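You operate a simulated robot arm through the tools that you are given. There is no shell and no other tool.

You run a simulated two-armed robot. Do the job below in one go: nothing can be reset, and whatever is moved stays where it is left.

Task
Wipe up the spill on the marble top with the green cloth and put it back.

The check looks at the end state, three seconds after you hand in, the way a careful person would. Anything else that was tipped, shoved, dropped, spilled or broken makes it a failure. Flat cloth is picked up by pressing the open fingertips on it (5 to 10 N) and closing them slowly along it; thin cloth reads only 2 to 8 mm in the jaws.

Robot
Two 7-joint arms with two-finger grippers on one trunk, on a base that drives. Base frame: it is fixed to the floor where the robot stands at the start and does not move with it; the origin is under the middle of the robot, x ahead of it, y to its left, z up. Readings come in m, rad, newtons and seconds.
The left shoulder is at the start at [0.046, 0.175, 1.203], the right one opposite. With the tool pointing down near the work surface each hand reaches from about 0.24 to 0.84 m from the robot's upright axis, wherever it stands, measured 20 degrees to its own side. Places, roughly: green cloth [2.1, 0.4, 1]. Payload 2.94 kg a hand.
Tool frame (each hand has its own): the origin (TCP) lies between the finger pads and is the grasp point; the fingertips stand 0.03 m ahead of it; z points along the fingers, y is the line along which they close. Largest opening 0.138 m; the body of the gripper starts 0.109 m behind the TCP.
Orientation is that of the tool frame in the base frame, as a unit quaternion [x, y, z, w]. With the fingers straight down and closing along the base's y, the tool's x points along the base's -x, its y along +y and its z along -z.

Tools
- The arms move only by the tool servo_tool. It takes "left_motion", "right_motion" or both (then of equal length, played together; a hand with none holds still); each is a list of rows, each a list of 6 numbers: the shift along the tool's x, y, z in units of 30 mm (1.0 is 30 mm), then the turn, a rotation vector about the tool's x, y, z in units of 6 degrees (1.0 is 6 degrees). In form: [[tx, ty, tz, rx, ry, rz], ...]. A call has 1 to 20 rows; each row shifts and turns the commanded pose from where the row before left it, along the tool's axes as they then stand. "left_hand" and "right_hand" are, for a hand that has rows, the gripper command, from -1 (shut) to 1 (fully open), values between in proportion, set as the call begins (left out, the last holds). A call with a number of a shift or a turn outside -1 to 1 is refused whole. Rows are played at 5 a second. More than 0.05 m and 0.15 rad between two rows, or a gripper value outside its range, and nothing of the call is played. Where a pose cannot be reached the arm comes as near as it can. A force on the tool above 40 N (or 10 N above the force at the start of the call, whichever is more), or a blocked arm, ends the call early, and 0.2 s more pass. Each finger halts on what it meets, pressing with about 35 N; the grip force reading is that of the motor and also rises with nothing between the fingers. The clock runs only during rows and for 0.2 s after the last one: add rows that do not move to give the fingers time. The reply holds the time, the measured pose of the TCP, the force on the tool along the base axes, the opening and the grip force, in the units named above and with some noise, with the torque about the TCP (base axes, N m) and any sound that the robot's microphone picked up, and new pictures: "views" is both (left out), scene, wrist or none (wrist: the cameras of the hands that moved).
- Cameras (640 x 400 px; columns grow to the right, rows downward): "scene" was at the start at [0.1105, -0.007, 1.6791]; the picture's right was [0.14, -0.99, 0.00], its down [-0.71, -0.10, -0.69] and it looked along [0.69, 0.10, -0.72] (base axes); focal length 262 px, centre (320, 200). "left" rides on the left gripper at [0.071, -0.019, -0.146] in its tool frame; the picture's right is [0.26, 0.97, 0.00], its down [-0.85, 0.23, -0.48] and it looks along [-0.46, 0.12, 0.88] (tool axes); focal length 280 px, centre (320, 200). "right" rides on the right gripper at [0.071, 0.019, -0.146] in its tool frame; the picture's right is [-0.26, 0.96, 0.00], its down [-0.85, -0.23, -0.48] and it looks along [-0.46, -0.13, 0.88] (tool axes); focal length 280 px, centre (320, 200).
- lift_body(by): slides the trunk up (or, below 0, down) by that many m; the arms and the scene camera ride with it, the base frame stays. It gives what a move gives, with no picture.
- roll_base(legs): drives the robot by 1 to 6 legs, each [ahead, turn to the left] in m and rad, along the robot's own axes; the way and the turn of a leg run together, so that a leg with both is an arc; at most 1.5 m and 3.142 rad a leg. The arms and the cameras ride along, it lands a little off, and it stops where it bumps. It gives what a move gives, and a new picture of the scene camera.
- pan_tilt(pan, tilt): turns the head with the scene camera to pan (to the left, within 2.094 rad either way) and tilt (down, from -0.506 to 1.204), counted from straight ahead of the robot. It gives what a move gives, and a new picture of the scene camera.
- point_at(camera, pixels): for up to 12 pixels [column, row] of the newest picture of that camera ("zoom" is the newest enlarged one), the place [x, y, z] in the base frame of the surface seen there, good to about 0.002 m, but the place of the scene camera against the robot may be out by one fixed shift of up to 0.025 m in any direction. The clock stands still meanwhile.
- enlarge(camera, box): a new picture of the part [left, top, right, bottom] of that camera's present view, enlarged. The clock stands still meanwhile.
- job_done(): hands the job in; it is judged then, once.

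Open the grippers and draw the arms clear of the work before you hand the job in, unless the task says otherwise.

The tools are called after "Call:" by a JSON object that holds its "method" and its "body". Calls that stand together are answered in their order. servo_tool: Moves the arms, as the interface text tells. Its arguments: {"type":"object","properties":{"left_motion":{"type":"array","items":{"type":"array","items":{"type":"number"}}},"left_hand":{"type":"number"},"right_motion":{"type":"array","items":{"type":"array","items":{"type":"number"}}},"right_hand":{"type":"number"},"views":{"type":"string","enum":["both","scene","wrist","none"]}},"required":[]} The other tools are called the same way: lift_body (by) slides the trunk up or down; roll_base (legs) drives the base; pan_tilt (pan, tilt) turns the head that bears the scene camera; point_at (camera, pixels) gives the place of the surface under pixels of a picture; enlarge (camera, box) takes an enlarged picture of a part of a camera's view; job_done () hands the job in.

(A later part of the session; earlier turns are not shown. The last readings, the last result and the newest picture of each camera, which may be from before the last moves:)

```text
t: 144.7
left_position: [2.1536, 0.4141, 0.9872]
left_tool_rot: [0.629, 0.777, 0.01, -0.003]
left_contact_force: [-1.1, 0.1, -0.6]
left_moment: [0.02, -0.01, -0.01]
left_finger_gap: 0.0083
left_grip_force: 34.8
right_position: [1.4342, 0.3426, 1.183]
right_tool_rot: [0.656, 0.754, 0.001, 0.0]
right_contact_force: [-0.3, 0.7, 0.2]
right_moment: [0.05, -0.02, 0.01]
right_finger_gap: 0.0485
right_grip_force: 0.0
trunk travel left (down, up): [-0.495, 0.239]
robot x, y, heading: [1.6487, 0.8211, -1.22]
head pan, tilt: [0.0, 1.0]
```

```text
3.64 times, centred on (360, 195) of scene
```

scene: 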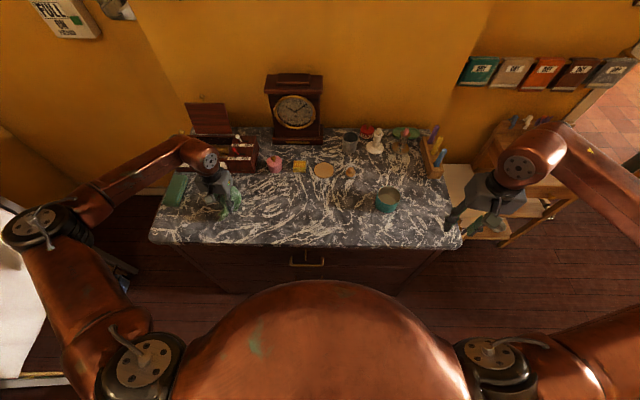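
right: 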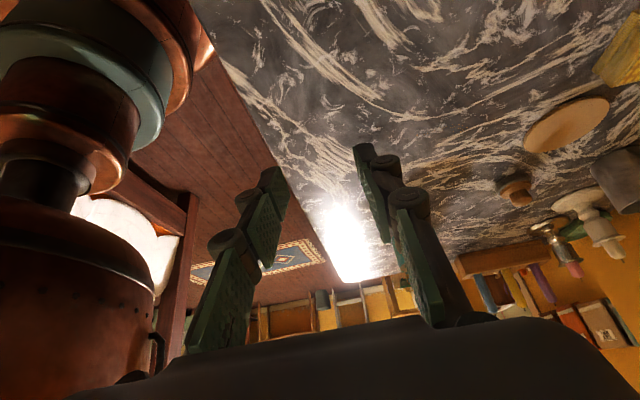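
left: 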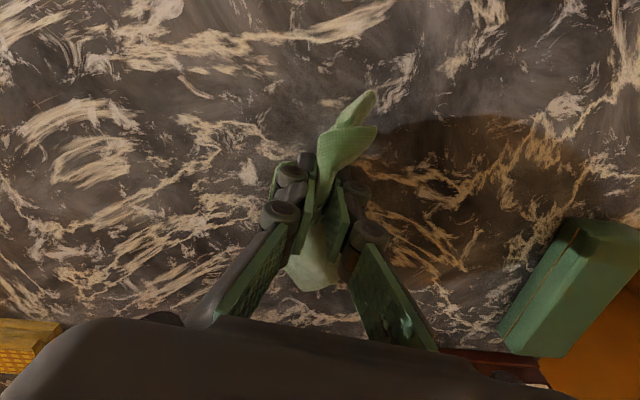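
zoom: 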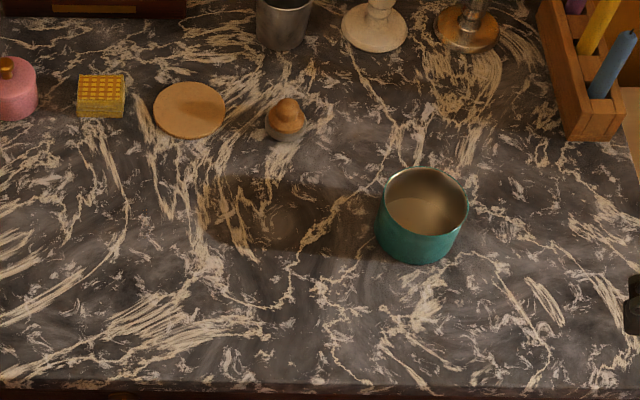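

The hand's slight tilt made it climb on the left stroke (z 0.987, no contact). I'll compensate, step to the front line, and wipe right along it while the right hand withdraws further to make room.

Call:
{"method": "servo_tool", "body": {"left_motion": [[0.55, -0.08, 0.05, 0, 0, 0], [0.55, -0.08, 0.05, 0, 0, 0], [0.55, -0.07, 0.05, 0, 0, 0], [0, 0, 0.08, 0, 0, 0], [0, 0, 0.05, 0, 0, 0], [-0.13, -0.9, -0.013, 0, 0, 0], [-0.13, -0.9, -0.013, 0, 0, 0], [-0.13, -0.9, -0.013, 0, 0, 0], [-0.13, -0.9, -0.013, 0, 0, 0], [-0.13, -0.9, -0.013, 0, 0, 0], [-0.13, -0.9, -0.013, 0, 0, 0], [-0.13, -0.9, -0.013, 0, 0, 0], [-0.13, -0.9, -0.013, 0, 0, 0], [-0.13, -0.9, -0.013, 0, 0, 0], [-0.13, -0.9, -0.013, 0, 0, 0], [0, 0, 0, 0, 0, 0]], "right_motion": [[0.9, -0.5, 0, 0, 0, 0], [0.9, -0.5, 0, 0, 0, 0], [0.9, -0.5, 0, 0, 0, 0], [0.9, -0.5, 0, 0, 0, 0], [0.8, -0.5, 0, 0, 0, 0], [0, -0.6, 0, 0, 0, 0], [0, -0.6, 0, 0, 0, 0], [0, -0.6, 0, 0, 0, 0], [0, -0.6, 0, 0, 0, 0], [0, -0.6, 0, 0, 0, 0], [0, 0, 0, 0, 0, 0], [0, 0, 0, 0, 0, 0], [0, 0, 0, 0, 0, 0], [0, 0, 0, 0, 0, 0], [0, 0, 0, 0, 0, 0], [0, 0, 0, 0, 0, 0]], "views": "both"}}

```text
t: 148.1
left_position: [1.8796, 0.3685, 0.9811]
left_tool_rot: [0.629, 0.777, 0.008, -0.003]
left_contact_force: [-0.3, 0.7, 10.2]
left_moment: [-0.14, 0.38, 0.03]
left_finger_gap: 0.0073
left_grip_force: 40.4
right_position: [1.2506, 0.452, 1.1835]
right_tool_rot: [0.655, 0.755, 0.0, 0.0]
right_contact_force: [-0.1, 0.3, -0.1]
right_moment: [0.0, -0.01, 0.02]
right_finger_gap: 0.048
right_grip_force: 0.1
trunk travel left (down, up): [-0.495, 0.239]
robot x, y, heading: [1.6506, 0.824, -1.223]
head pan, tilt: [0.0, 1.0]
```

scene: 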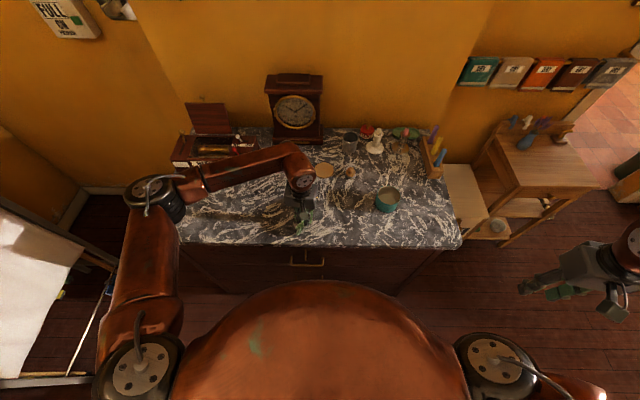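
right: 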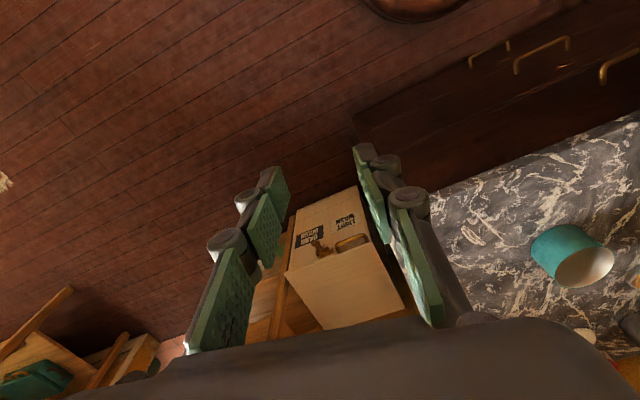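
left: 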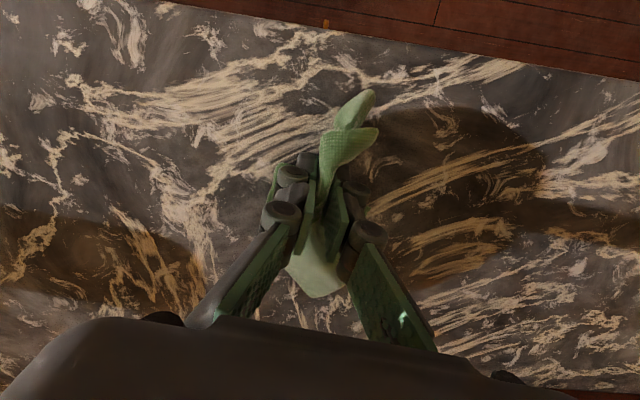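

The front stroke is going well (10 N, 7 mm). I'll continue right, passing in front of the can a little nearer to the edge.

Call:
{"method": "servo_tool", "body": {"left_motion": [[-0.05, -0.9, -0.012, 0, 0, 0], [-0.05, -0.9, -0.012, 0, 0, 0], [-0.05, -0.9, -0.012, 0, 0, 0], [-0.05, -0.9, -0.012, 0, 0, 0], [-0.05, -0.9, -0.012, 0, 0, 0], [-0.1, -0.9, -0.012, 0, 0, 0], [-0.13, -0.9, -0.012, 0, 0, 0], [-0.13, -0.9, -0.012, 0, 0, 0], [-0.13, -0.9, -0.012, 0, 0, 0], [-0.13, -0.9, -0.012, 0, 0, 0], [-0.13, -0.9, -0.012, 0, 0, 0], [-0.13, -0.9, -0.012, 0, 0, 0], [-0.13, -0.9, -0.012, 0, 0, 0], [-0.13, -0.9, -0.012, 0, 0, 0], [-0.13, -0.9, -0.012, 0, 0, 0], [0, 0, 0, 0, 0, 0]], "views": "both"}}

Call:
{"method": "enlarge", "body": {"camera": "left", "box": [340, 80, 640, 300]}}

```text
t: 151.5
left_position: [1.5339, 0.2542, 0.9788]
left_tool_rot: [0.629, 0.777, 0.01, -0.003]
left_contact_force: [-2.8, -0.4, 12.8]
left_moment: [-0.07, 0.07, 0.01]
left_finger_gap: 0.0075
left_grip_force: 31.7
left hand out of reach, approached as far as the arm can: row 14, 15
right_position: [1.2504, 0.451, 1.183]
right_tool_rot: [0.656, 0.755, 0.0, 0.0]
right_contact_force: [-0.2, 0.5, 0.6]
right_moment: [-0.01, 0.01, -0.01]
right_finger_gap: 0.0482
right_grip_force: 0.0
trunk travel left (down, up): [-0.495, 0.239]
robot x, y, heading: [1.6467, 0.823, -1.216]
head pan, tilt: [0.0, 1.0]
```

scene: 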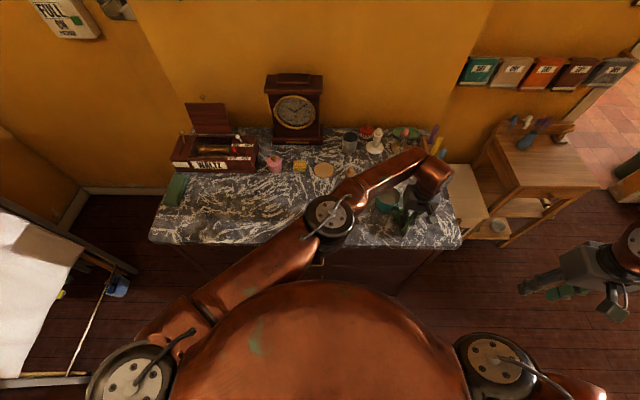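
left: 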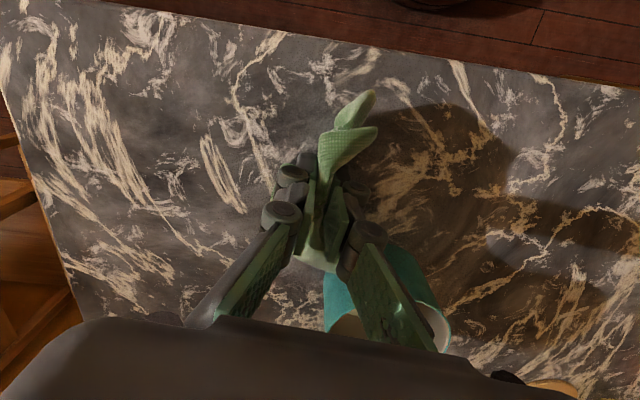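

```text
1.82 times, centred on (490, 190) of left
```

zoom: 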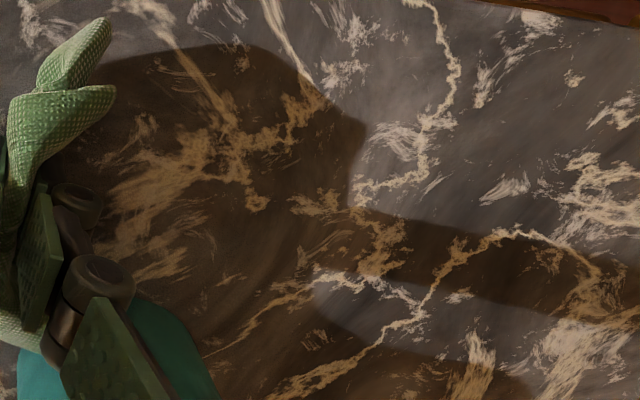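

The left arm's reach ends here (s≈0.19), with the front and middle of the top now wiped. I'll lift the cloth and carry it back to its place on the left, then use the free right hand's camera to scan for any wet gloss that remains.

Call:
{"method": "servo_tool", "body": {"left_motion": [[0, 0, -1, 0, 0, 0], [0, 0, -1, 0, 0, 0], [0, 0, -1, 0, 0, 0], [0, 0, -1, 0, 0, 0], [0, 1, 0, 0, 0, 0], [0, 1, 0, 0, 0, 0], [0, 1, 0, 0, 0, 0], [0, 1, 0, 0, 0, 0], [0, 1, 0, 0, 0, 0], [0, 1, 0, 0, 0, 0], [0, 1, 0, 0, 0, 0], [0, 1, 0, 0, 0, 0], [0, 1, 0, 0, 0, 0], [0, 1, 0, 0, 0, 0], [0, 1, 0, 0, 0, 0], [0, 1, 0, 0, 0, 0], [0, 1, 0, 0, 0, 0], [0, 1, 0, 0, 0, 0], [0, 1, 0, 0, 0, 0], [0, 0, 0, 0, 0, 0]], "views": "both"}}

Call:
{"method": "enlarge", "body": {"camera": "scene", "box": [280, 130, 470, 250]}}

```text
t: 155.7
left_position: [1.9747, 0.345, 1.1063]
left_tool_rot: [0.629, 0.777, 0.01, -0.003]
left_contact_force: [-0.6, -0.5, -1.5]
left_moment: [-0.04, 0.01, 0.0]
left_finger_gap: 0.0088
left_grip_force: 32.9
right_position: [1.2514, 0.4501, 1.1823]
right_tool_rot: [0.656, 0.754, 0.001, 0.001]
right_contact_force: [-0.2, 1.1, 0.0]
right_moment: [0.01, -0.03, 0.02]
right_finger_gap: 0.048
right_grip_force: 0.0
trunk travel left (down, up): [-0.495, 0.239]
robot x, y, heading: [1.6507, 0.8246, -1.221]
head pan, tilt: [0.0, 1.0]
```

scene: 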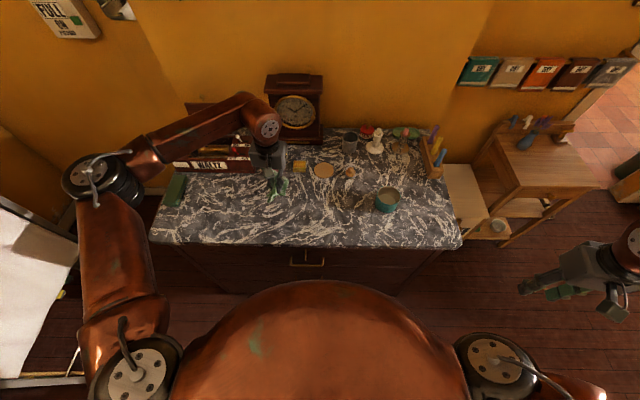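
left: 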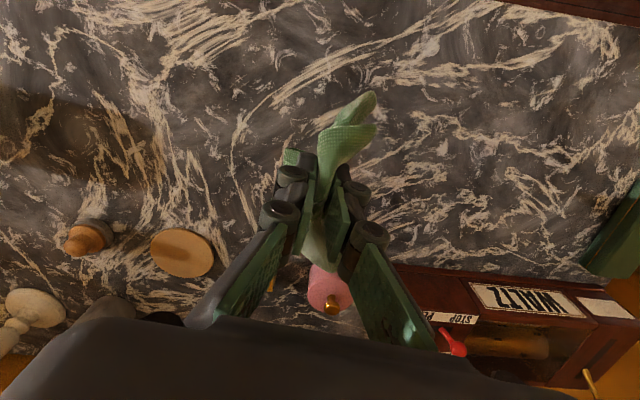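

```text
3.33 times, centred on (375, 190) of scene
```

zoom: 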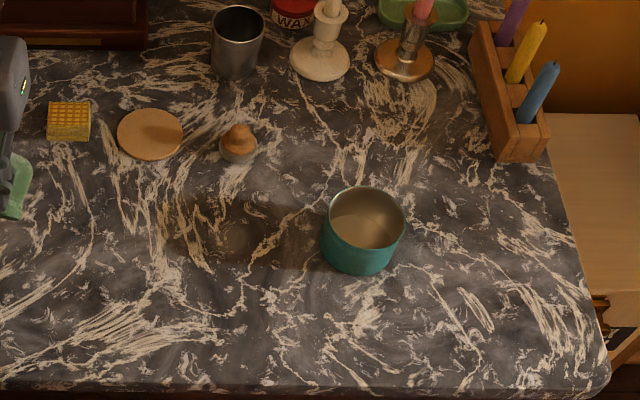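

The can's shadow end looks paler now than before (zoom (165–215, 195–265)). I'll enlarge it in both cameras to compare with the earlier close-ups.

Call:
{"method": "enlarge", "body": {"camera": "left", "box": [40, 70, 220, 230]}}

Call:
{"method": "enlarge", "body": {"camera": "scene", "box": [315, 180, 385, 225]}}

Call:
{"method": "enlarge", "body": {"camera": "left", "box": [0, 60, 200, 220]}}

```text
2.50 times, centred on (130, 150) of left
```

zoom: 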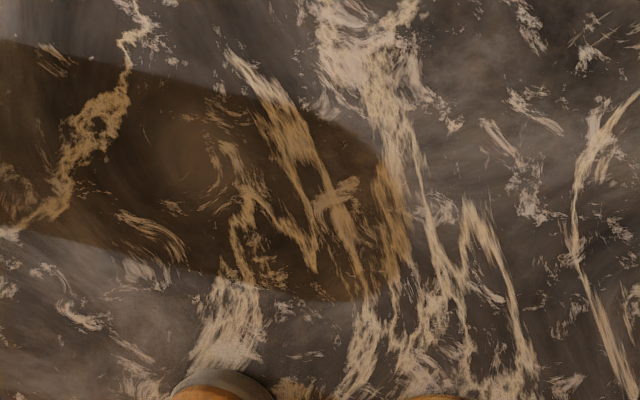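

```text
8.89 times, centred on (350, 202) of scene
```

zoom: 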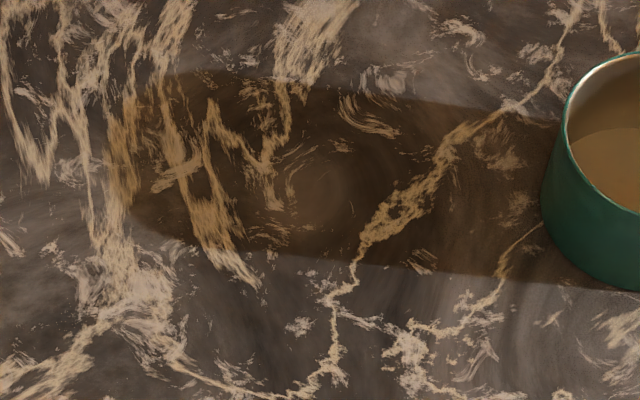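

```text
2.50 times, centred on (100, 140) of left
```

zoom: 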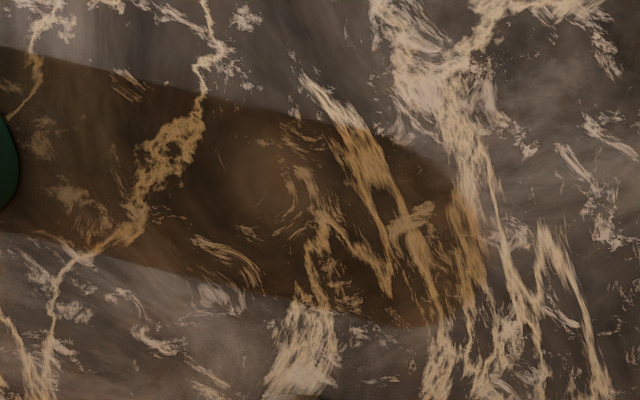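

The patch is unchanged, so it really is shadow. I'll set the cloth down at its home spot (centre (2.14, 0.39)) and free the left hand.

Call:
{"method": "servo_tool", "body": {"left_motion": [[0.1, 0.9, 0, 0, 0, 0], [0.1, 0.9, 0, 0, 0, 0], [0.1, 0.9, 0, 0, 0, 0], [0.1, 0.9, 0, 0, 0, 0], [0, 0.95, 0, 0, 0, 0], [0, 0.95, 0, 0, 0, 0], [0, 0, 1, 0, 0, 0], [0, 0, 1, 0, 0, 0], [0, 0, 1, 0, 0, 0], [0, 0, 0.7, 0, 0, 0], [0, 0, 0, 0, 0, 0]], "views": "both"}}

```text
t: 158.1
left_position: [2.1349, 0.3927, 0.9963]
left_tool_rot: [0.629, 0.777, 0.01, -0.003]
left_contact_force: [1.3, 0.3, 3.0]
left_moment: [-0.01, 0.0, 0.02]
left_finger_gap: 0.0055
left_grip_force: 36.1
right_position: [1.2516, 0.4496, 1.184]
right_tool_rot: [0.657, 0.754, 0.002, -0.001]
right_contact_force: [-0.3, 0.1, -0.2]
right_moment: [0.0, 0.01, 0.0]
right_finger_gap: 0.0485
right_grip_force: 0.0
trunk travel left (down, up): [-0.495, 0.239]
robot x, y, heading: [1.6482, 0.8248, -1.221]
head pan, tilt: [0.0, 1.0]
```

scene: 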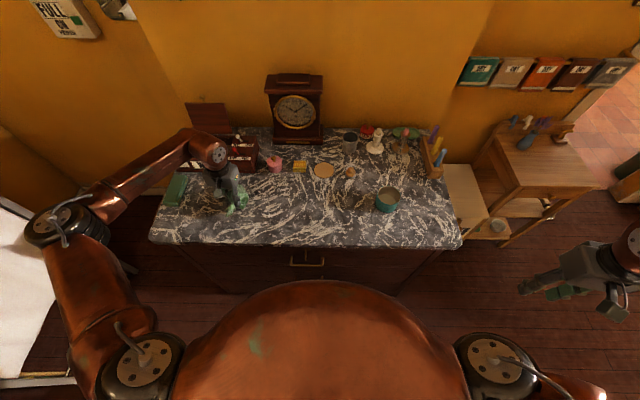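
left: 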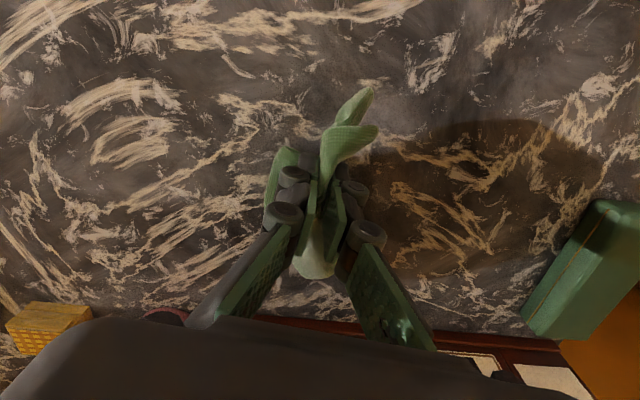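

The cloth is over its home spot, touching. I'll open the fingers and lift away.

Call:
{"method": "servo_tool", "body": {"left_motion": [[0, 0, 0.2, 0, 0, 0], [0, 0, 0, 0, 0, 0], [0, 0, 0, 0, 0, 0], [0, 0, 0, 0, 0, 0], [0, 0, 0, 0, 0, 0], [0, 0, 0, 0, 0, 0], [0, 0, -0.5, 0, 0, 0], [0, 0, -1, 0, 0, 0], [0, 0, -1, 0, 0, 0], [0, 0, -1, 0, 0, 0], [0, 0, -1, 0, 0, 0], [0, 0, -1, 0, 0, 0], [0, 0, -1, 0, 0, 0], [0, 0, 0, 0, 0, 0]], "left_hand": 0.4, "views": "both"}}

Call:
{"method": "enlarge", "body": {"camera": "scene", "box": [145, 170, 305, 250]}}

```text
t: 161.1
left_position: [2.1338, 0.3886, 1.1852]
left_tool_rot: [0.63, 0.777, 0.01, -0.003]
left_contact_force: [0.2, 0.9, -0.7]
left_moment: [0.02, 0.03, 0.02]
left_finger_gap: 0.0964
left_grip_force: 0.1
right_position: [1.2527, 0.4504, 1.1832]
right_tool_rot: [0.657, 0.754, 0.001, 0.0]
right_contact_force: [0.2, 0.2, -0.8]
right_moment: [-0.01, -0.01, 0.01]
right_finger_gap: 0.0482
right_grip_force: 0.1
trunk travel left (down, up): [-0.495, 0.239]
robot x, y, heading: [1.6481, 0.826, -1.223]
head pan, tilt: [0.0, 1.0]
```

scene: 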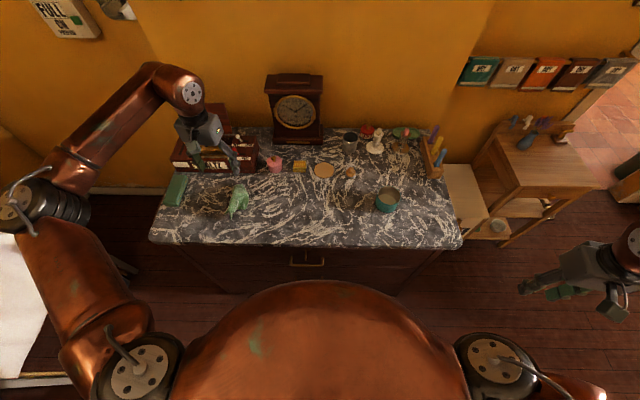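
left: 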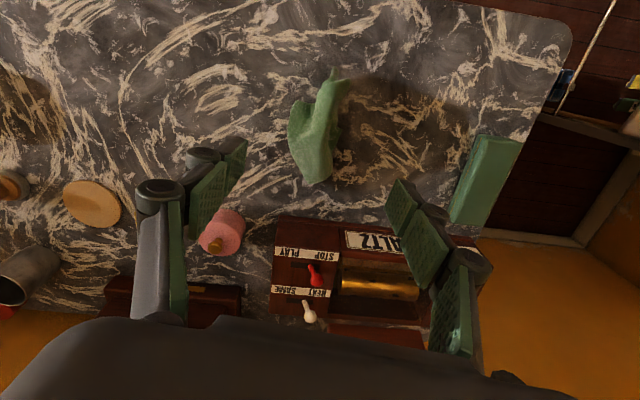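

```text
4.00 times, centred on (225, 210) of scene
```

zoom: 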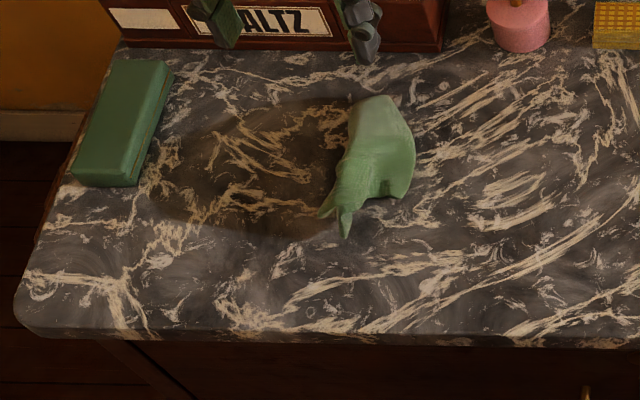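

The cloth sits in a small heap at home. I'll take the left hand aside and bring the right hand in for the mirror-angle scan.

Call:
{"method": "servo_tool", "body": {"left_motion": [[0, 0, -1, 0, 0, 0], [0, 0, -1, 0, 0, 0], [0, 0, -1, 0, 0, 0], [0, 0, -1, 0, 0, 0], [0.9, 0.7, 0, 0, 0, 0], [0.9, 0.7, 0, 0, 0, 0], [0.9, 0.7, 0, 0, 0, 0], [0.9, 0.7, 0, 0, 0, 0], [0.9, 0.7, 0, 0, 0, 0], [0.9, 0.7, 0, 0, 0, 0], [0.9, 0.7, 0, 0, 0, 0], [0.5, 0.5, 0, 0, 0, 0], [0, 0, 0, 0, 0, 0], [0, 0, 0, 0, 0, 0], [0, 0, 0, 0, 0, 0]], "right_motion": [[-0.2, 0.97, 0, 0, 0, 0], [-0.2, 0.97, 0, 0, 0, 0], [-0.2, 0.97, 0, 0, 0, 0], [-0.2, 0.97, 0, 0, 0, 0], [-0.2, 0.97, 0, 0, 0, 0], [-0.2, 0.97, 0, 0, 0, 0], [-0.2, 0.97, 0, 0, 0, 0], [-0.3, 0.97, 0, 0, 0, 0], [-0.3, 0.97, 0, 0, 0, 0], [-0.3, 0.97, 0, 0, 0, 0], [-0.3, 0.97, 0, 0, 0, 0], [-0.3, 0.97, 0, 0, 0, 0], [-0.3, 0.97, 0, 0, 0, 0], [0, 0, 0, 0, 0, 0], [0, 0, 0, 0, 0, 0]], "views": "none"}}

Call:
{"method": "servo_tool", "body": {"right_motion": [[0, 0, 0, 0, 0, 1], [0, 0, 0, 0, 0, 1], [0, 0, 0, 0, 0, 1], [0, 0, 0, 0, 0, 1], [0, 0, 0, 0, 0, 1], [0, 0, 0, 0, 0, 1], [0, 0, 0, 0, 0, 1], [0, 0, 0, 0, 0, 1], [0, 0, 0, 0, 0, 1], [0, 0, 0, 0, 0, 1], [0, 0, 0, 0, 0, 1], [0, 0, 0, 0, 0, 1], [0, 0, 0, 0, 0, 1], [0, 0, 0, 0, 0, 0]], "views": "none"}}

```text
t: 164.3
left_position: [2.2495, 0.6207, 1.3099]
left_tool_rot: [0.628, 0.778, 0.009, -0.003]
left_contact_force: [0.1, 0.4, 0.0]
left_moment: [0.01, 0.03, 0.0]
left_finger_gap: 0.0964
left_grip_force: 0.1
right_position: [1.6403, 0.4086, 1.184]
right_tool_rot: [0.656, 0.755, 0.001, -0.002]
right_contact_force: [0.1, 0.7, -0.1]
right_moment: [0.02, 0.03, -0.03]
right_finger_gap: 0.0482
right_grip_force: 0.0
trunk travel left (down, up): [-0.495, 0.239]
robot x, y, heading: [1.6475, 0.8183, -1.219]
head pan, tilt: [0.0, 1.0]
```

```text
t: 167.3
left_position: [2.2474, 0.6206, 1.3108]
left_tool_rot: [0.628, 0.778, 0.01, -0.003]
left_contact_force: [-0.4, 1.2, 0.8]
left_moment: [0.02, -0.03, 0.01]
left_finger_gap: 0.0963
left_grip_force: 0.0
right_position: [1.6394, 0.4088, 1.1846]
right_tool_rot: [0.985, 0.174, 0.001, -0.002]
right_contact_force: [1.5, -0.4, -0.2]
right_moment: [0.01, -0.02, -0.02]
right_finger_gap: 0.0486
right_grip_force: 0.0
trunk travel left (down, up): [-0.495, 0.239]
robot x, y, heading: [1.6512, 0.8181, -1.219]
head pan, tilt: [0.0, 1.0]
```

Call:
{"method": "servo_tool", "body": {"right_motion": [[1, 0.3, 0, 0, 0, 0], [1, 0.3, 0, 0, 0, 0], [1, 0.3, 0, 0, 0, 0], [1, 0.3, 0, 0, 0, 0], [1, 0.3, 0, 0, 0, 0], [1, 0.3, 0, 0, 0, 0], [1, 0.3, 0, 0, 0, 0], [1, 0.3, 0, 0, 0, 0], [1, 0.3, 0, 0, 0, 0], [1, 0.3, 0, 0, 0, 0], [1, 0.3, 0, 0, -1, 0], [1, 0.3, 0, 0, -1, 0], [1, 0.3, 0, 0, -1, 0], [0, 0, 0, 0, -1, 0], [0, 0, 0, 0, -1, 0], [0, 0, 0, 0, 0, 0]], "views": "both"}}

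Call:
{"method": "enlarge", "body": {"camera": "right", "box": [240, 0, 600, 230]}}

```text
t: 170.7
left_position: [2.2396, 0.6182, 1.3136]
left_tool_rot: [0.63, 0.777, 0.012, 0.0]
left_contact_force: [-0.8, -0.6, -0.7]
left_moment: [0.09, -0.04, -0.01]
left_finger_gap: 0.0965
left_grip_force: 0.1
right_position: [2.0292, 0.4291, 1.1778]
right_tool_rot: [0.963, 0.18, -0.197, 0.039]
right_contact_force: [-0.1, 0.8, -0.4]
right_moment: [0.02, -0.09, 0.01]
right_finger_gap: 0.0484
right_grip_force: 0.1
right hand out of reach, approached as far as the arm can: row 14, 15
trunk travel left (down, up): [-0.495, 0.239]
robot x, y, heading: [1.6514, 0.8262, -1.217]
head pan, tilt: [0.0, 1.0]
```

scene: 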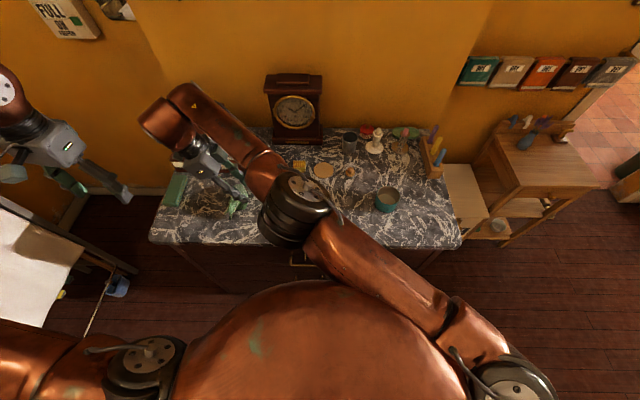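
right: 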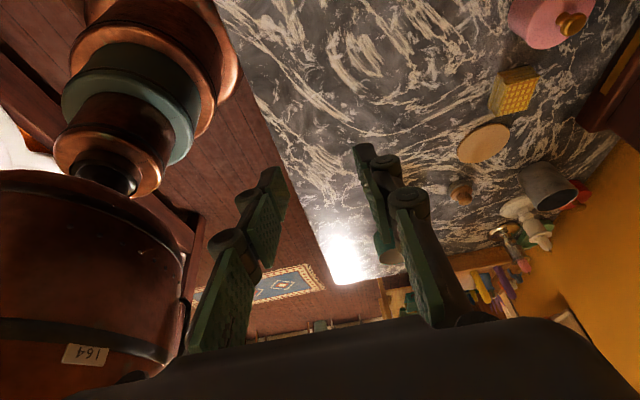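

```text
1.74 times, centred on (420, 115) of right
```

zoom: 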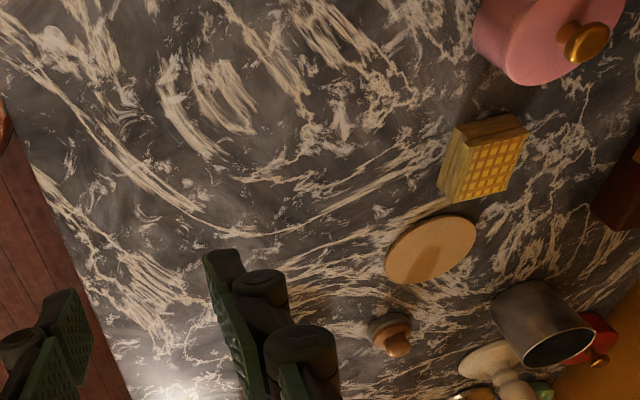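

Call:
{"method": "enlarge", "body": {"camera": "right", "box": [390, 120, 500, 210]}}

Call:
{"method": "enlarge", "body": {"camera": "scene", "box": [310, 160, 440, 245]}}

```text
4.44 times, centred on (445, 165) of right
```

zoom: 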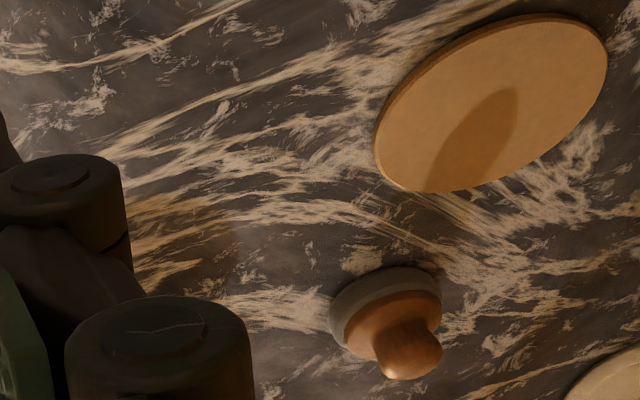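

```text
4.71 times, centred on (375, 202) of scene
```

zoom: 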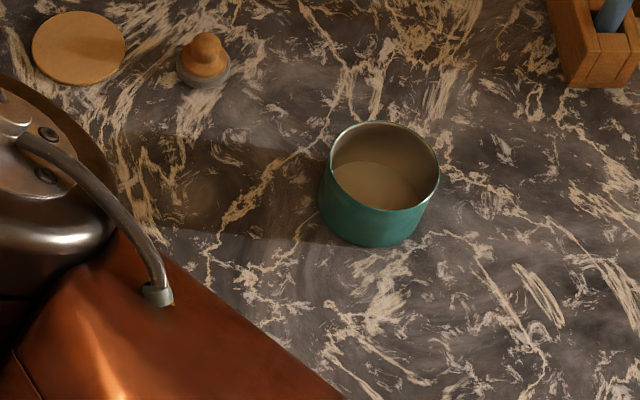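

The gloss is even here too. The one sizable open area not yet wiped is the right end, which the left arm can't reach; the right hand can take the cloth there, so I'll level and turn it back for a grasp.

Call:
{"method": "servo_tool", "body": {"right_motion": [[0, 0, -0.5, 0, 0, 0], [0, 0, 0, 0, 1, 0], [0, 0, 0, 0, 1, 0], [0, 0, 0, 0, 1, 0], [0, 0, 0, 0, 0.85, 0], [0, 0, 0, 0, 0, -1], [0, 0, 0, 0, 0, -1], [0, 0, 0, 0, 0, -1], [0, 0, 0, 0, 0, -1], [0, 0, 0, 0, 0, -1], [0, 0, 0, 0, 0, -1], [0, 0, 0, 0, 0, -1], [0, 0, 0, 0, 0, -1], [0, 0, 0, 0, 0, -1], [0, 0, 0, 0, 0, -1], [0, 0, 0, 0, 0, -1], [0, 0, 0, 0, 0, -1], [0, 0, 0, 0, 0, -1], [0, 0, 0, 0, 0, 0]], "right_hand": 0.3, "views": "both"}}

```text
t: 174.7
left_position: [2.2485, 0.6214, 1.3101]
left_tool_rot: [0.628, 0.778, 0.009, -0.003]
left_contact_force: [-0.3, 0.8, 0.0]
left_moment: [0.01, 0.01, 0.02]
left_finger_gap: 0.0966
left_grip_force: 0.1
right_position: [2.0329, 0.4333, 1.1905]
right_tool_rot: [0.647, 0.762, -0.021, -0.01]
right_contact_force: [0.7, 0.0, -0.4]
right_moment: [-0.04, 0.0, 0.01]
right_finger_gap: 0.0897
right_grip_force: 0.1
right hand out of reach, approached as far as the arm can: row 1, 2, 3
trunk travel left (down, up): [-0.495, 0.239]
robot x, y, heading: [1.6527, 0.823, -1.22]
head pan, tilt: [0.0, 1.0]
```

scene: 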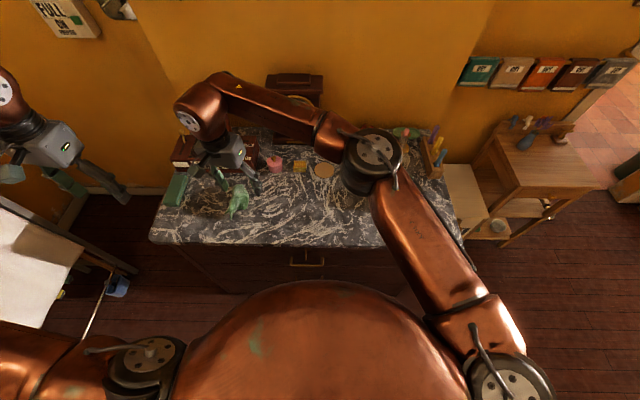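
right: 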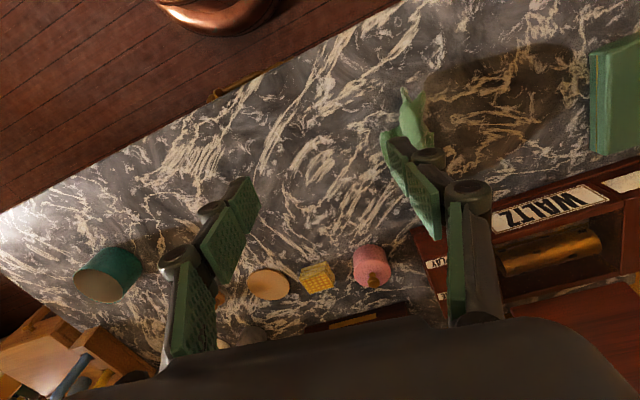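

Call:
{"method": "point_at", "body": {"camera": "right", "pixels": [[408, 95], [415, 115], [405, 125], [420, 140], [440, 110], [500, 100], [560, 110], [530, 60]]}}

Call:
{"method": "enlarge", "body": {"camera": "right", "box": [380, 30, 600, 200]}}

```text
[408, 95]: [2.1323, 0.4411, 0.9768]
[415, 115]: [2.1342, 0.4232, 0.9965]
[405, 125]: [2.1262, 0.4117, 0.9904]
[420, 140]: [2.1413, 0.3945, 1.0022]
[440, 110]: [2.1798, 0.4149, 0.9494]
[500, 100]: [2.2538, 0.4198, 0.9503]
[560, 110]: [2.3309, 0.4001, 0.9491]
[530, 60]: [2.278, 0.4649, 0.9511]
```

```text
2.35 times, centred on (490, 115) of right
```

zoom: 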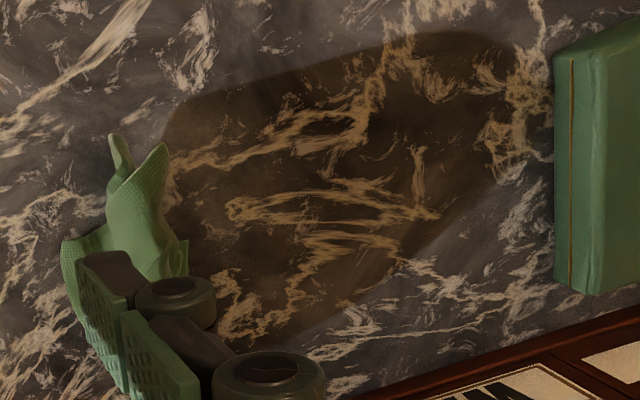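

The heap's long shadow fits its 50 mm height. I'll take the right hand over it (centre (2.135, 0.41)) while the left hand draws further back.

Call:
{"method": "servo_tool", "body": {"right_motion": [[-0.4, 0.8, 0, 0, 0, 0], [-0.4, 0.8, 0, 0, 0, 0], [-0.4, 0.8, 0, 0, 0, 0], [-0.1, 0.8, 0, 0, 0, 0], [0, 0, 0.5, 0, 0, 0], [0, 0, 0.5, 0, 0, 0], [0, 0, 0.5, 0, 0, 0], [0, 0, 0, 0, 0, 0]], "left_motion": [[0.8, 0, 0, 0, 0, 0], [0.8, 0, 0, 0, 0, 0], [0.8, 0, 0, 0, 0, 0], [0.8, 0, 0, 0, 0, 0], [0, 0, 0, 0, 0, 0], [0, 0, 0, 0, 0, 0], [0, 0, 0, 0, 0, 0], [0, 0, 0, 0, 0, 0]], "views": "both"}}

```text
t: 176.5
left_position: [2.2226, 0.7133, 1.3093]
left_tool_rot: [0.628, 0.778, 0.009, -0.003]
left_contact_force: [1.1, -0.1, 0.9]
left_moment: [-0.02, 0.02, -0.02]
left_finger_gap: 0.0966
left_grip_force: 0.1
left hand out of reach, approached as far as the arm can: row 3
right_position: [2.0907, 0.415, 1.1439]
right_tool_rot: [0.648, 0.761, -0.022, -0.011]
right_contact_force: [0.6, -0.3, 0.0]
right_moment: [0.0, 0.03, 0.03]
right_finger_gap: 0.0897
right_grip_force: 0.1
right hand out of reach, approached as far as the arm can: row 3, 4
trunk travel left (down, up): [-0.495, 0.239]
robot x, y, heading: [1.649, 0.8212, -1.222]
head pan, tilt: [0.0, 1.0]
```

scene: 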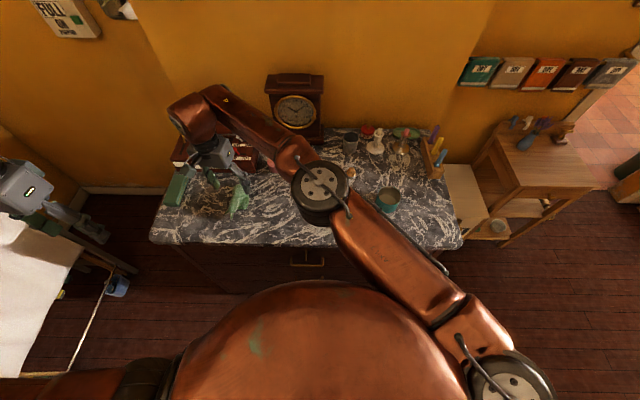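
right: 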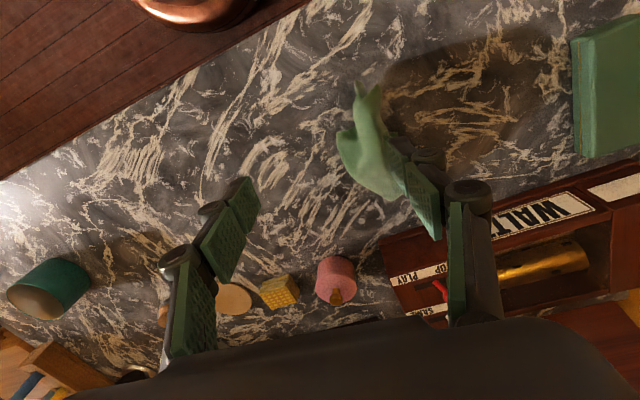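
left: 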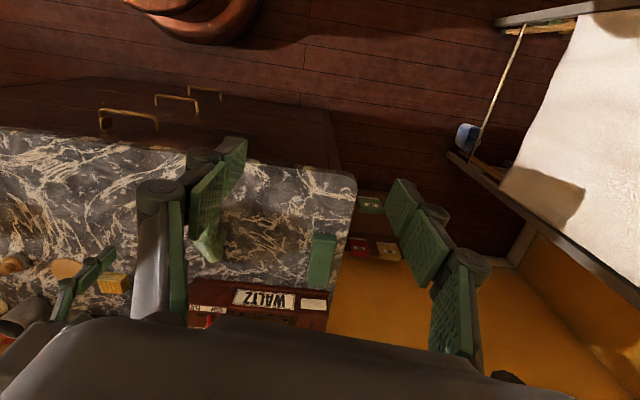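

The right arm's limit is x≈2.09 here, but with the fingers fully open (±69 mm) the heap still falls between them. I'll open wide and go down.

Call:
{"method": "servo_tool", "body": {"right_motion": [[0, 0, 0, 0, 0, 0], [0, 0, 0, 0, 0, 0], [0, 0.3, 0.8, 0, 0, 0], [0, 0.3, 0.8, 0, 0, 0], [0, 0.3, 0.8, 0, 0, 0], [0, 0.3, 0.8, 0, 0, 0], [0, 0, 0.8, 0, 0, 0], [0, 0, 0.6, 0, 0, 0], [0, 0, 0, 0, 0, 0]], "right_hand": 1, "views": "both"}}

```text
t: 178.5
left_position: [2.2208, 0.7112, 1.3097]
left_tool_rot: [0.628, 0.778, 0.009, -0.002]
left_contact_force: [0.4, -0.3, 0.3]
left_moment: [0.0, 0.01, -0.02]
left_finger_gap: 0.0968
left_grip_force: 0.1
right_position: [2.1002, 0.4215, 1.0358]
right_tool_rot: [0.648, 0.761, -0.019, -0.01]
right_contact_force: [0.0, -1.7, 0.3]
right_moment: [0.01, 0.01, 0.03]
right_finger_gap: 0.1382
right_grip_force: 0.2
right hand out of reach, approached as far as the arm can: row 4, 5, 6
trunk travel left (down, up): [-0.495, 0.239]
robot x, y, heading: [1.6487, 0.8252, -1.215]
head pan, tilt: [0.0, 1.0]
```

scene: 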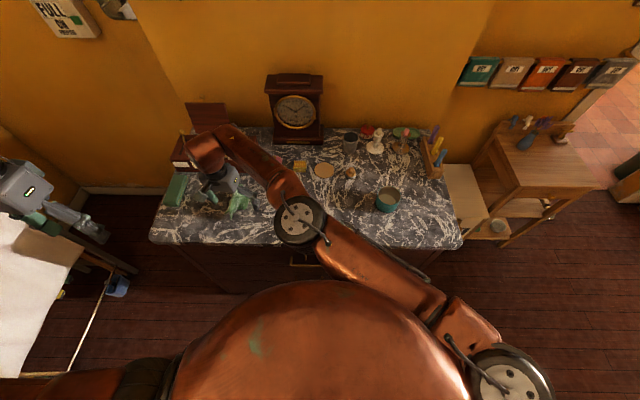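
right: 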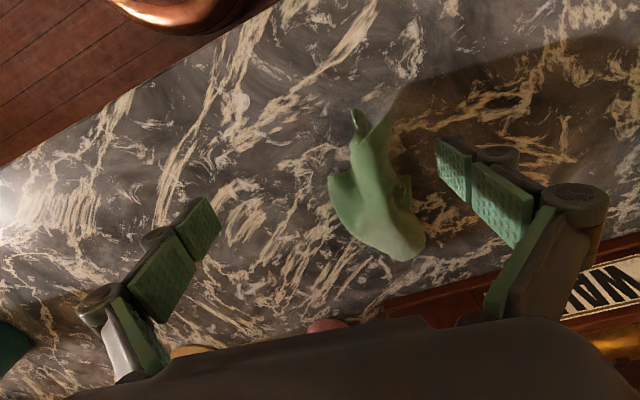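

The heap is between the open fingers. I'll lower the last 45 mm and close.

Call:
{"method": "servo_tool", "body": {"right_motion": [[0, 0, 0.5, 0, 0, 0], [0, 0, 0.5, 0, 0, 0], [0, 0, 0.4, 0, 0, 0], [0, 0, 0, 0, 0, 0]], "views": "none"}}

Call:
{"method": "servo_tool", "body": {"right_motion": [[0, 0, 0, 0, 0, 0], [0, 0, 0, 0, 0, 0], [0, 0, 0, 0, 0, 0], [0, 0, 0, 0, 0, 0], [0, 0, 0, 0, 0, 0], [0, 0, 0, 0, 0, 0], [0, 0, 0, 0, 0, 0], [0, 0, 0, 0, 0, 0], [0, 0, 0, 0, 0, 0]], "right_hand": -1, "views": "wrist"}}

```text
t: 179.5
left_position: [2.2211, 0.7134, 1.3094]
left_tool_rot: [0.627, 0.779, 0.009, -0.002]
left_contact_force: [-0.3, 0.6, -0.6]
left_moment: [0.0, 0.0, -0.01]
left_finger_gap: 0.0965
left_grip_force: 0.0
right_position: [2.0916, 0.4118, 0.998]
right_tool_rot: [0.648, 0.762, -0.02, -0.009]
right_contact_force: [1.3, 1.0, -0.6]
right_moment: [0.0, -0.04, -0.02]
right_finger_gap: 0.1381
right_grip_force: 0.1
right hand out of reach, approached as far as the arm can: row 1, 2, 3
trunk travel left (down, up): [-0.495, 0.239]
robot x, y, heading: [1.6483, 0.8242, -1.216]
head pan, tilt: [0.0, 1.0]
```

```text
t: 181.5
left_position: [2.221, 0.7127, 1.311]
left_tool_rot: [0.628, 0.778, 0.009, -0.002]
left_contact_force: [-0.9, 0.0, 0.6]
left_moment: [-0.02, 0.0, -0.02]
left_finger_gap: 0.0964
left_grip_force: 0.0
right_position: [2.0917, 0.4121, 0.9966]
right_tool_rot: [0.648, 0.761, -0.02, -0.01]
right_contact_force: [0.2, -0.4, -0.3]
right_moment: [0.02, -0.02, 0.01]
right_finger_gap: 0.0038
right_grip_force: 33.5
trunk travel left (down, up): [-0.495, 0.239]
robot x, y, heading: [1.6531, 0.8242, -1.219]
head pan, tilt: [0.0, 1.0]
```

right: 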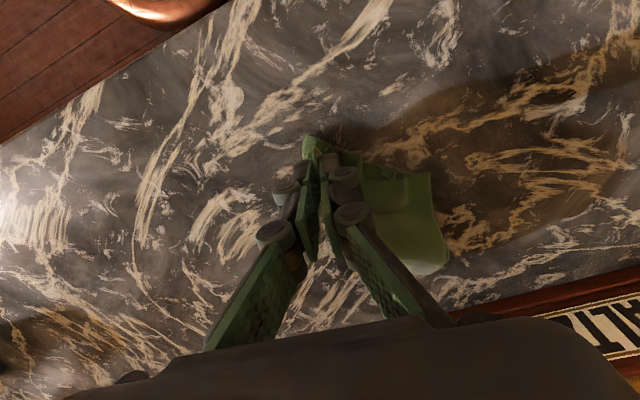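

The right hand has the cloth (3.8 mm, 34 N). I'll lift it and carry it toward the right end.

Call:
{"method": "servo_tool", "body": {"right_motion": [[0, 0, -1, 0, 0, 0], [0, 0, -1, 0, 0, 0], [0, 0, -1, 0, 0, 0], [0, 0, -1, 0, 0, 0], [0.2, -1, -0.04, 0, 0, 0], [0.2, -1, -0.04, 0, 0, 0], [0.2, -1, -0.04, 0, 0, 0], [0.2, -1, -0.04, 0, 0, 0], [0.2, -1, -0.04, 0, 0, 0], [0, -1, -0.04, 0, 0, 0], [0, -1, -0.04, 0, 0, 0], [0, -1, -0.04, 0, 0, 0], [0, 0, 0, 0, 0, 0]], "views": "both"}}

Call:
{"method": "enlarge", "body": {"camera": "scene", "box": [145, 130, 345, 250]}}

```text
t: 184.3
left_position: [2.2216, 0.7124, 1.3119]
left_tool_rot: [0.628, 0.778, 0.01, -0.003]
left_contact_force: [0.0, 0.4, 0.5]
left_moment: [-0.04, -0.02, 0.0]
left_finger_gap: 0.0968
left_grip_force: 0.0
right_position: [1.8553, 0.4071, 1.1375]
right_tool_rot: [0.648, 0.761, -0.021, -0.01]
right_contact_force: [1.5, 0.5, 2.6]
right_moment: [-0.06, 0.4, 0.0]
right_finger_gap: 0.0026
right_grip_force: 35.7
trunk travel left (down, up): [-0.495, 0.239]
robot x, y, heading: [1.6481, 0.8226, -1.218]
head pan, tilt: [0.0, 1.0]
```

scene: 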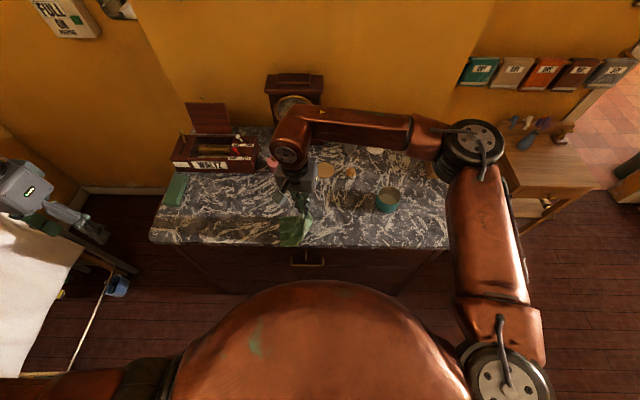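
right: 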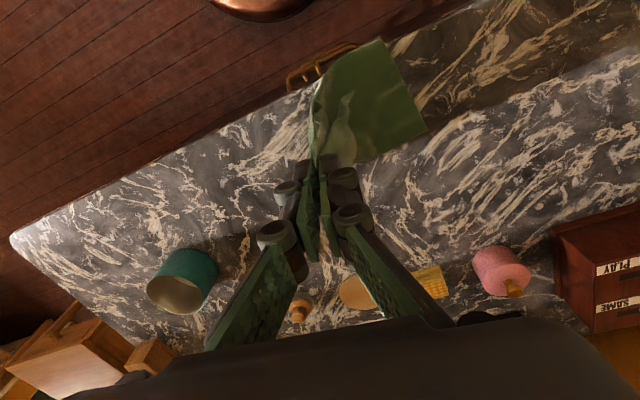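

```text
3.20 times, centred on (245, 190) of scene
```

zoom: 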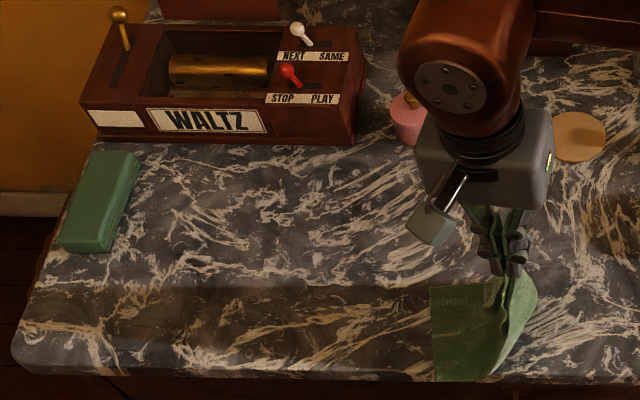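

The cloth now hangs open from its edge, and the left part of the marble is fully visible and clean. I'll carry it along the front to the right end and lower it there.

Call:
{"method": "servo_tool", "body": {"right_motion": [[0, 0, -1, 0, 0, 0], [0, 0, -1, 0, 0, 0], [-0.19, -1, -0.04, 0, 0, 0], [-0.19, -1, -0.04, 0, 0, 0], [-0.19, -1, -0.04, 0, 0, 0], [-0.19, -1, -0.04, 0, 0, 0], [-0.19, -1, -0.04, 0, 0, 0], [-0.19, -1, -0.04, 0, 0, 0], [-0.19, -1, -0.04, 0, 0, 0], [-0.19, -1, -0.04, 0, 0, 0], [-0.19, -1, -0.04, 0, 0, 0], [-0.19, -1, -0.04, 0, 0, 0], [-0.19, -1, -0.04, 0, 0, 0], [-0.19, -1, -0.04, 0, 0, 0], [-0.19, -1, -0.04, 0, 0, 0], [-0.19, -0.9, -0.04, 0, 0, 0], [0, 0, 0, 0, 0, 0]], "views": "both"}}

Call:
{"method": "enlarge", "body": {"camera": "scene", "box": [145, 120, 385, 250]}}

```text
t: 187.9
left_position: [2.2203, 0.7107, 1.3104]
left_tool_rot: [0.628, 0.778, 0.01, -0.002]
left_contact_force: [0.1, 0.0, -1.1]
left_moment: [-0.02, 0.05, 0.01]
left_finger_gap: 0.0969
left_grip_force: 0.1
right_position: [1.4599, 0.2614, 1.2326]
right_tool_rot: [0.648, 0.761, -0.021, -0.011]
right_contact_force: [0.3, 1.3, 0.1]
right_moment: [0.0, 0.03, 0.03]
right_finger_gap: 0.0
right_grip_force: 28.4
trunk travel left (down, up): [-0.495, 0.239]
robot x, y, heading: [1.649, 0.8234, -1.224]
head pan, tilt: [0.0, 1.0]
```

scene: 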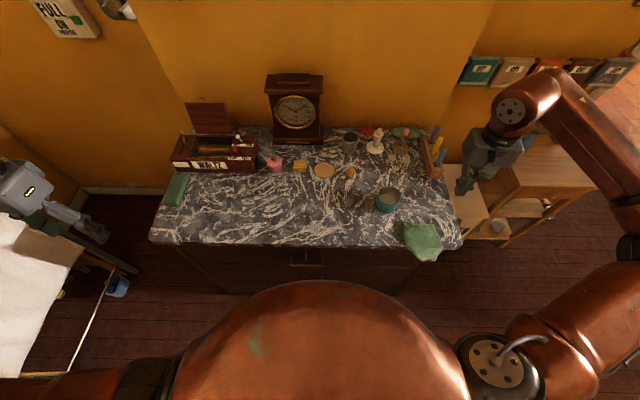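
right: 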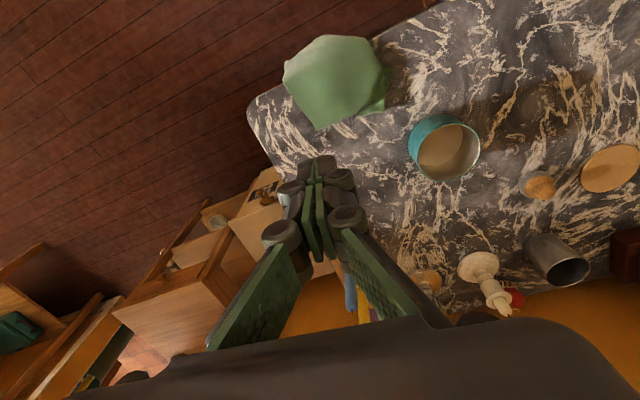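

```text
2.67 times, centred on (265, 185) of scene
```

zoom: 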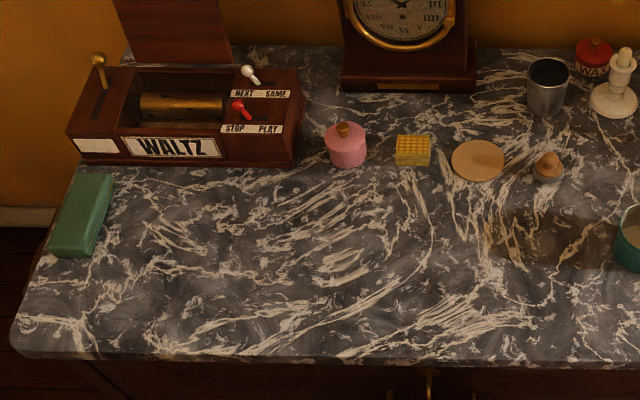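

The thin edge slipped out of the grip and the cloth fell at the front-right corner, partly over the edge. I'll look closely and measure it before it can slide off.

Call:
{"method": "enlarge", "body": {"camera": "scene", "box": [370, 190, 480, 275]}}

Call:
{"method": "point_at", "body": {"camera": "right", "pixels": [[335, 45], [300, 75], [330, 90], [370, 60], [380, 85], [320, 125], [350, 120], [375, 105], [345, 70]]}}

```text
4.71 times, centred on (425, 232) of scene
```

zoom: 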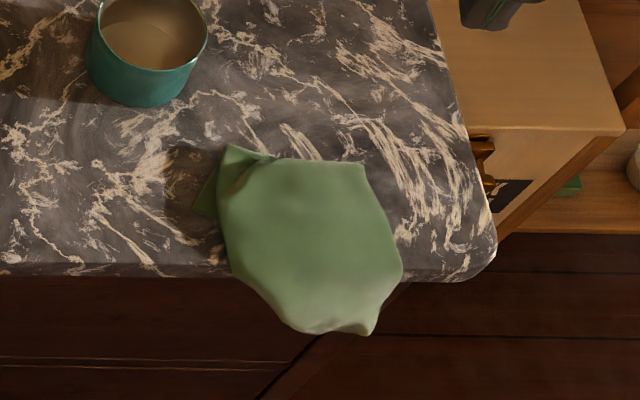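

```text
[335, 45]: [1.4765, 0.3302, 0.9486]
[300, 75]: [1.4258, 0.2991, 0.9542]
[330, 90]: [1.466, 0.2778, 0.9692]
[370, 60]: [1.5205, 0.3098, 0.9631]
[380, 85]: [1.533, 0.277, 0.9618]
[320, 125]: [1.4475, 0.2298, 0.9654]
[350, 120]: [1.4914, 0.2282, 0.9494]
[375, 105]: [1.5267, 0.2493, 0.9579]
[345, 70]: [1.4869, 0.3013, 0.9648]
```

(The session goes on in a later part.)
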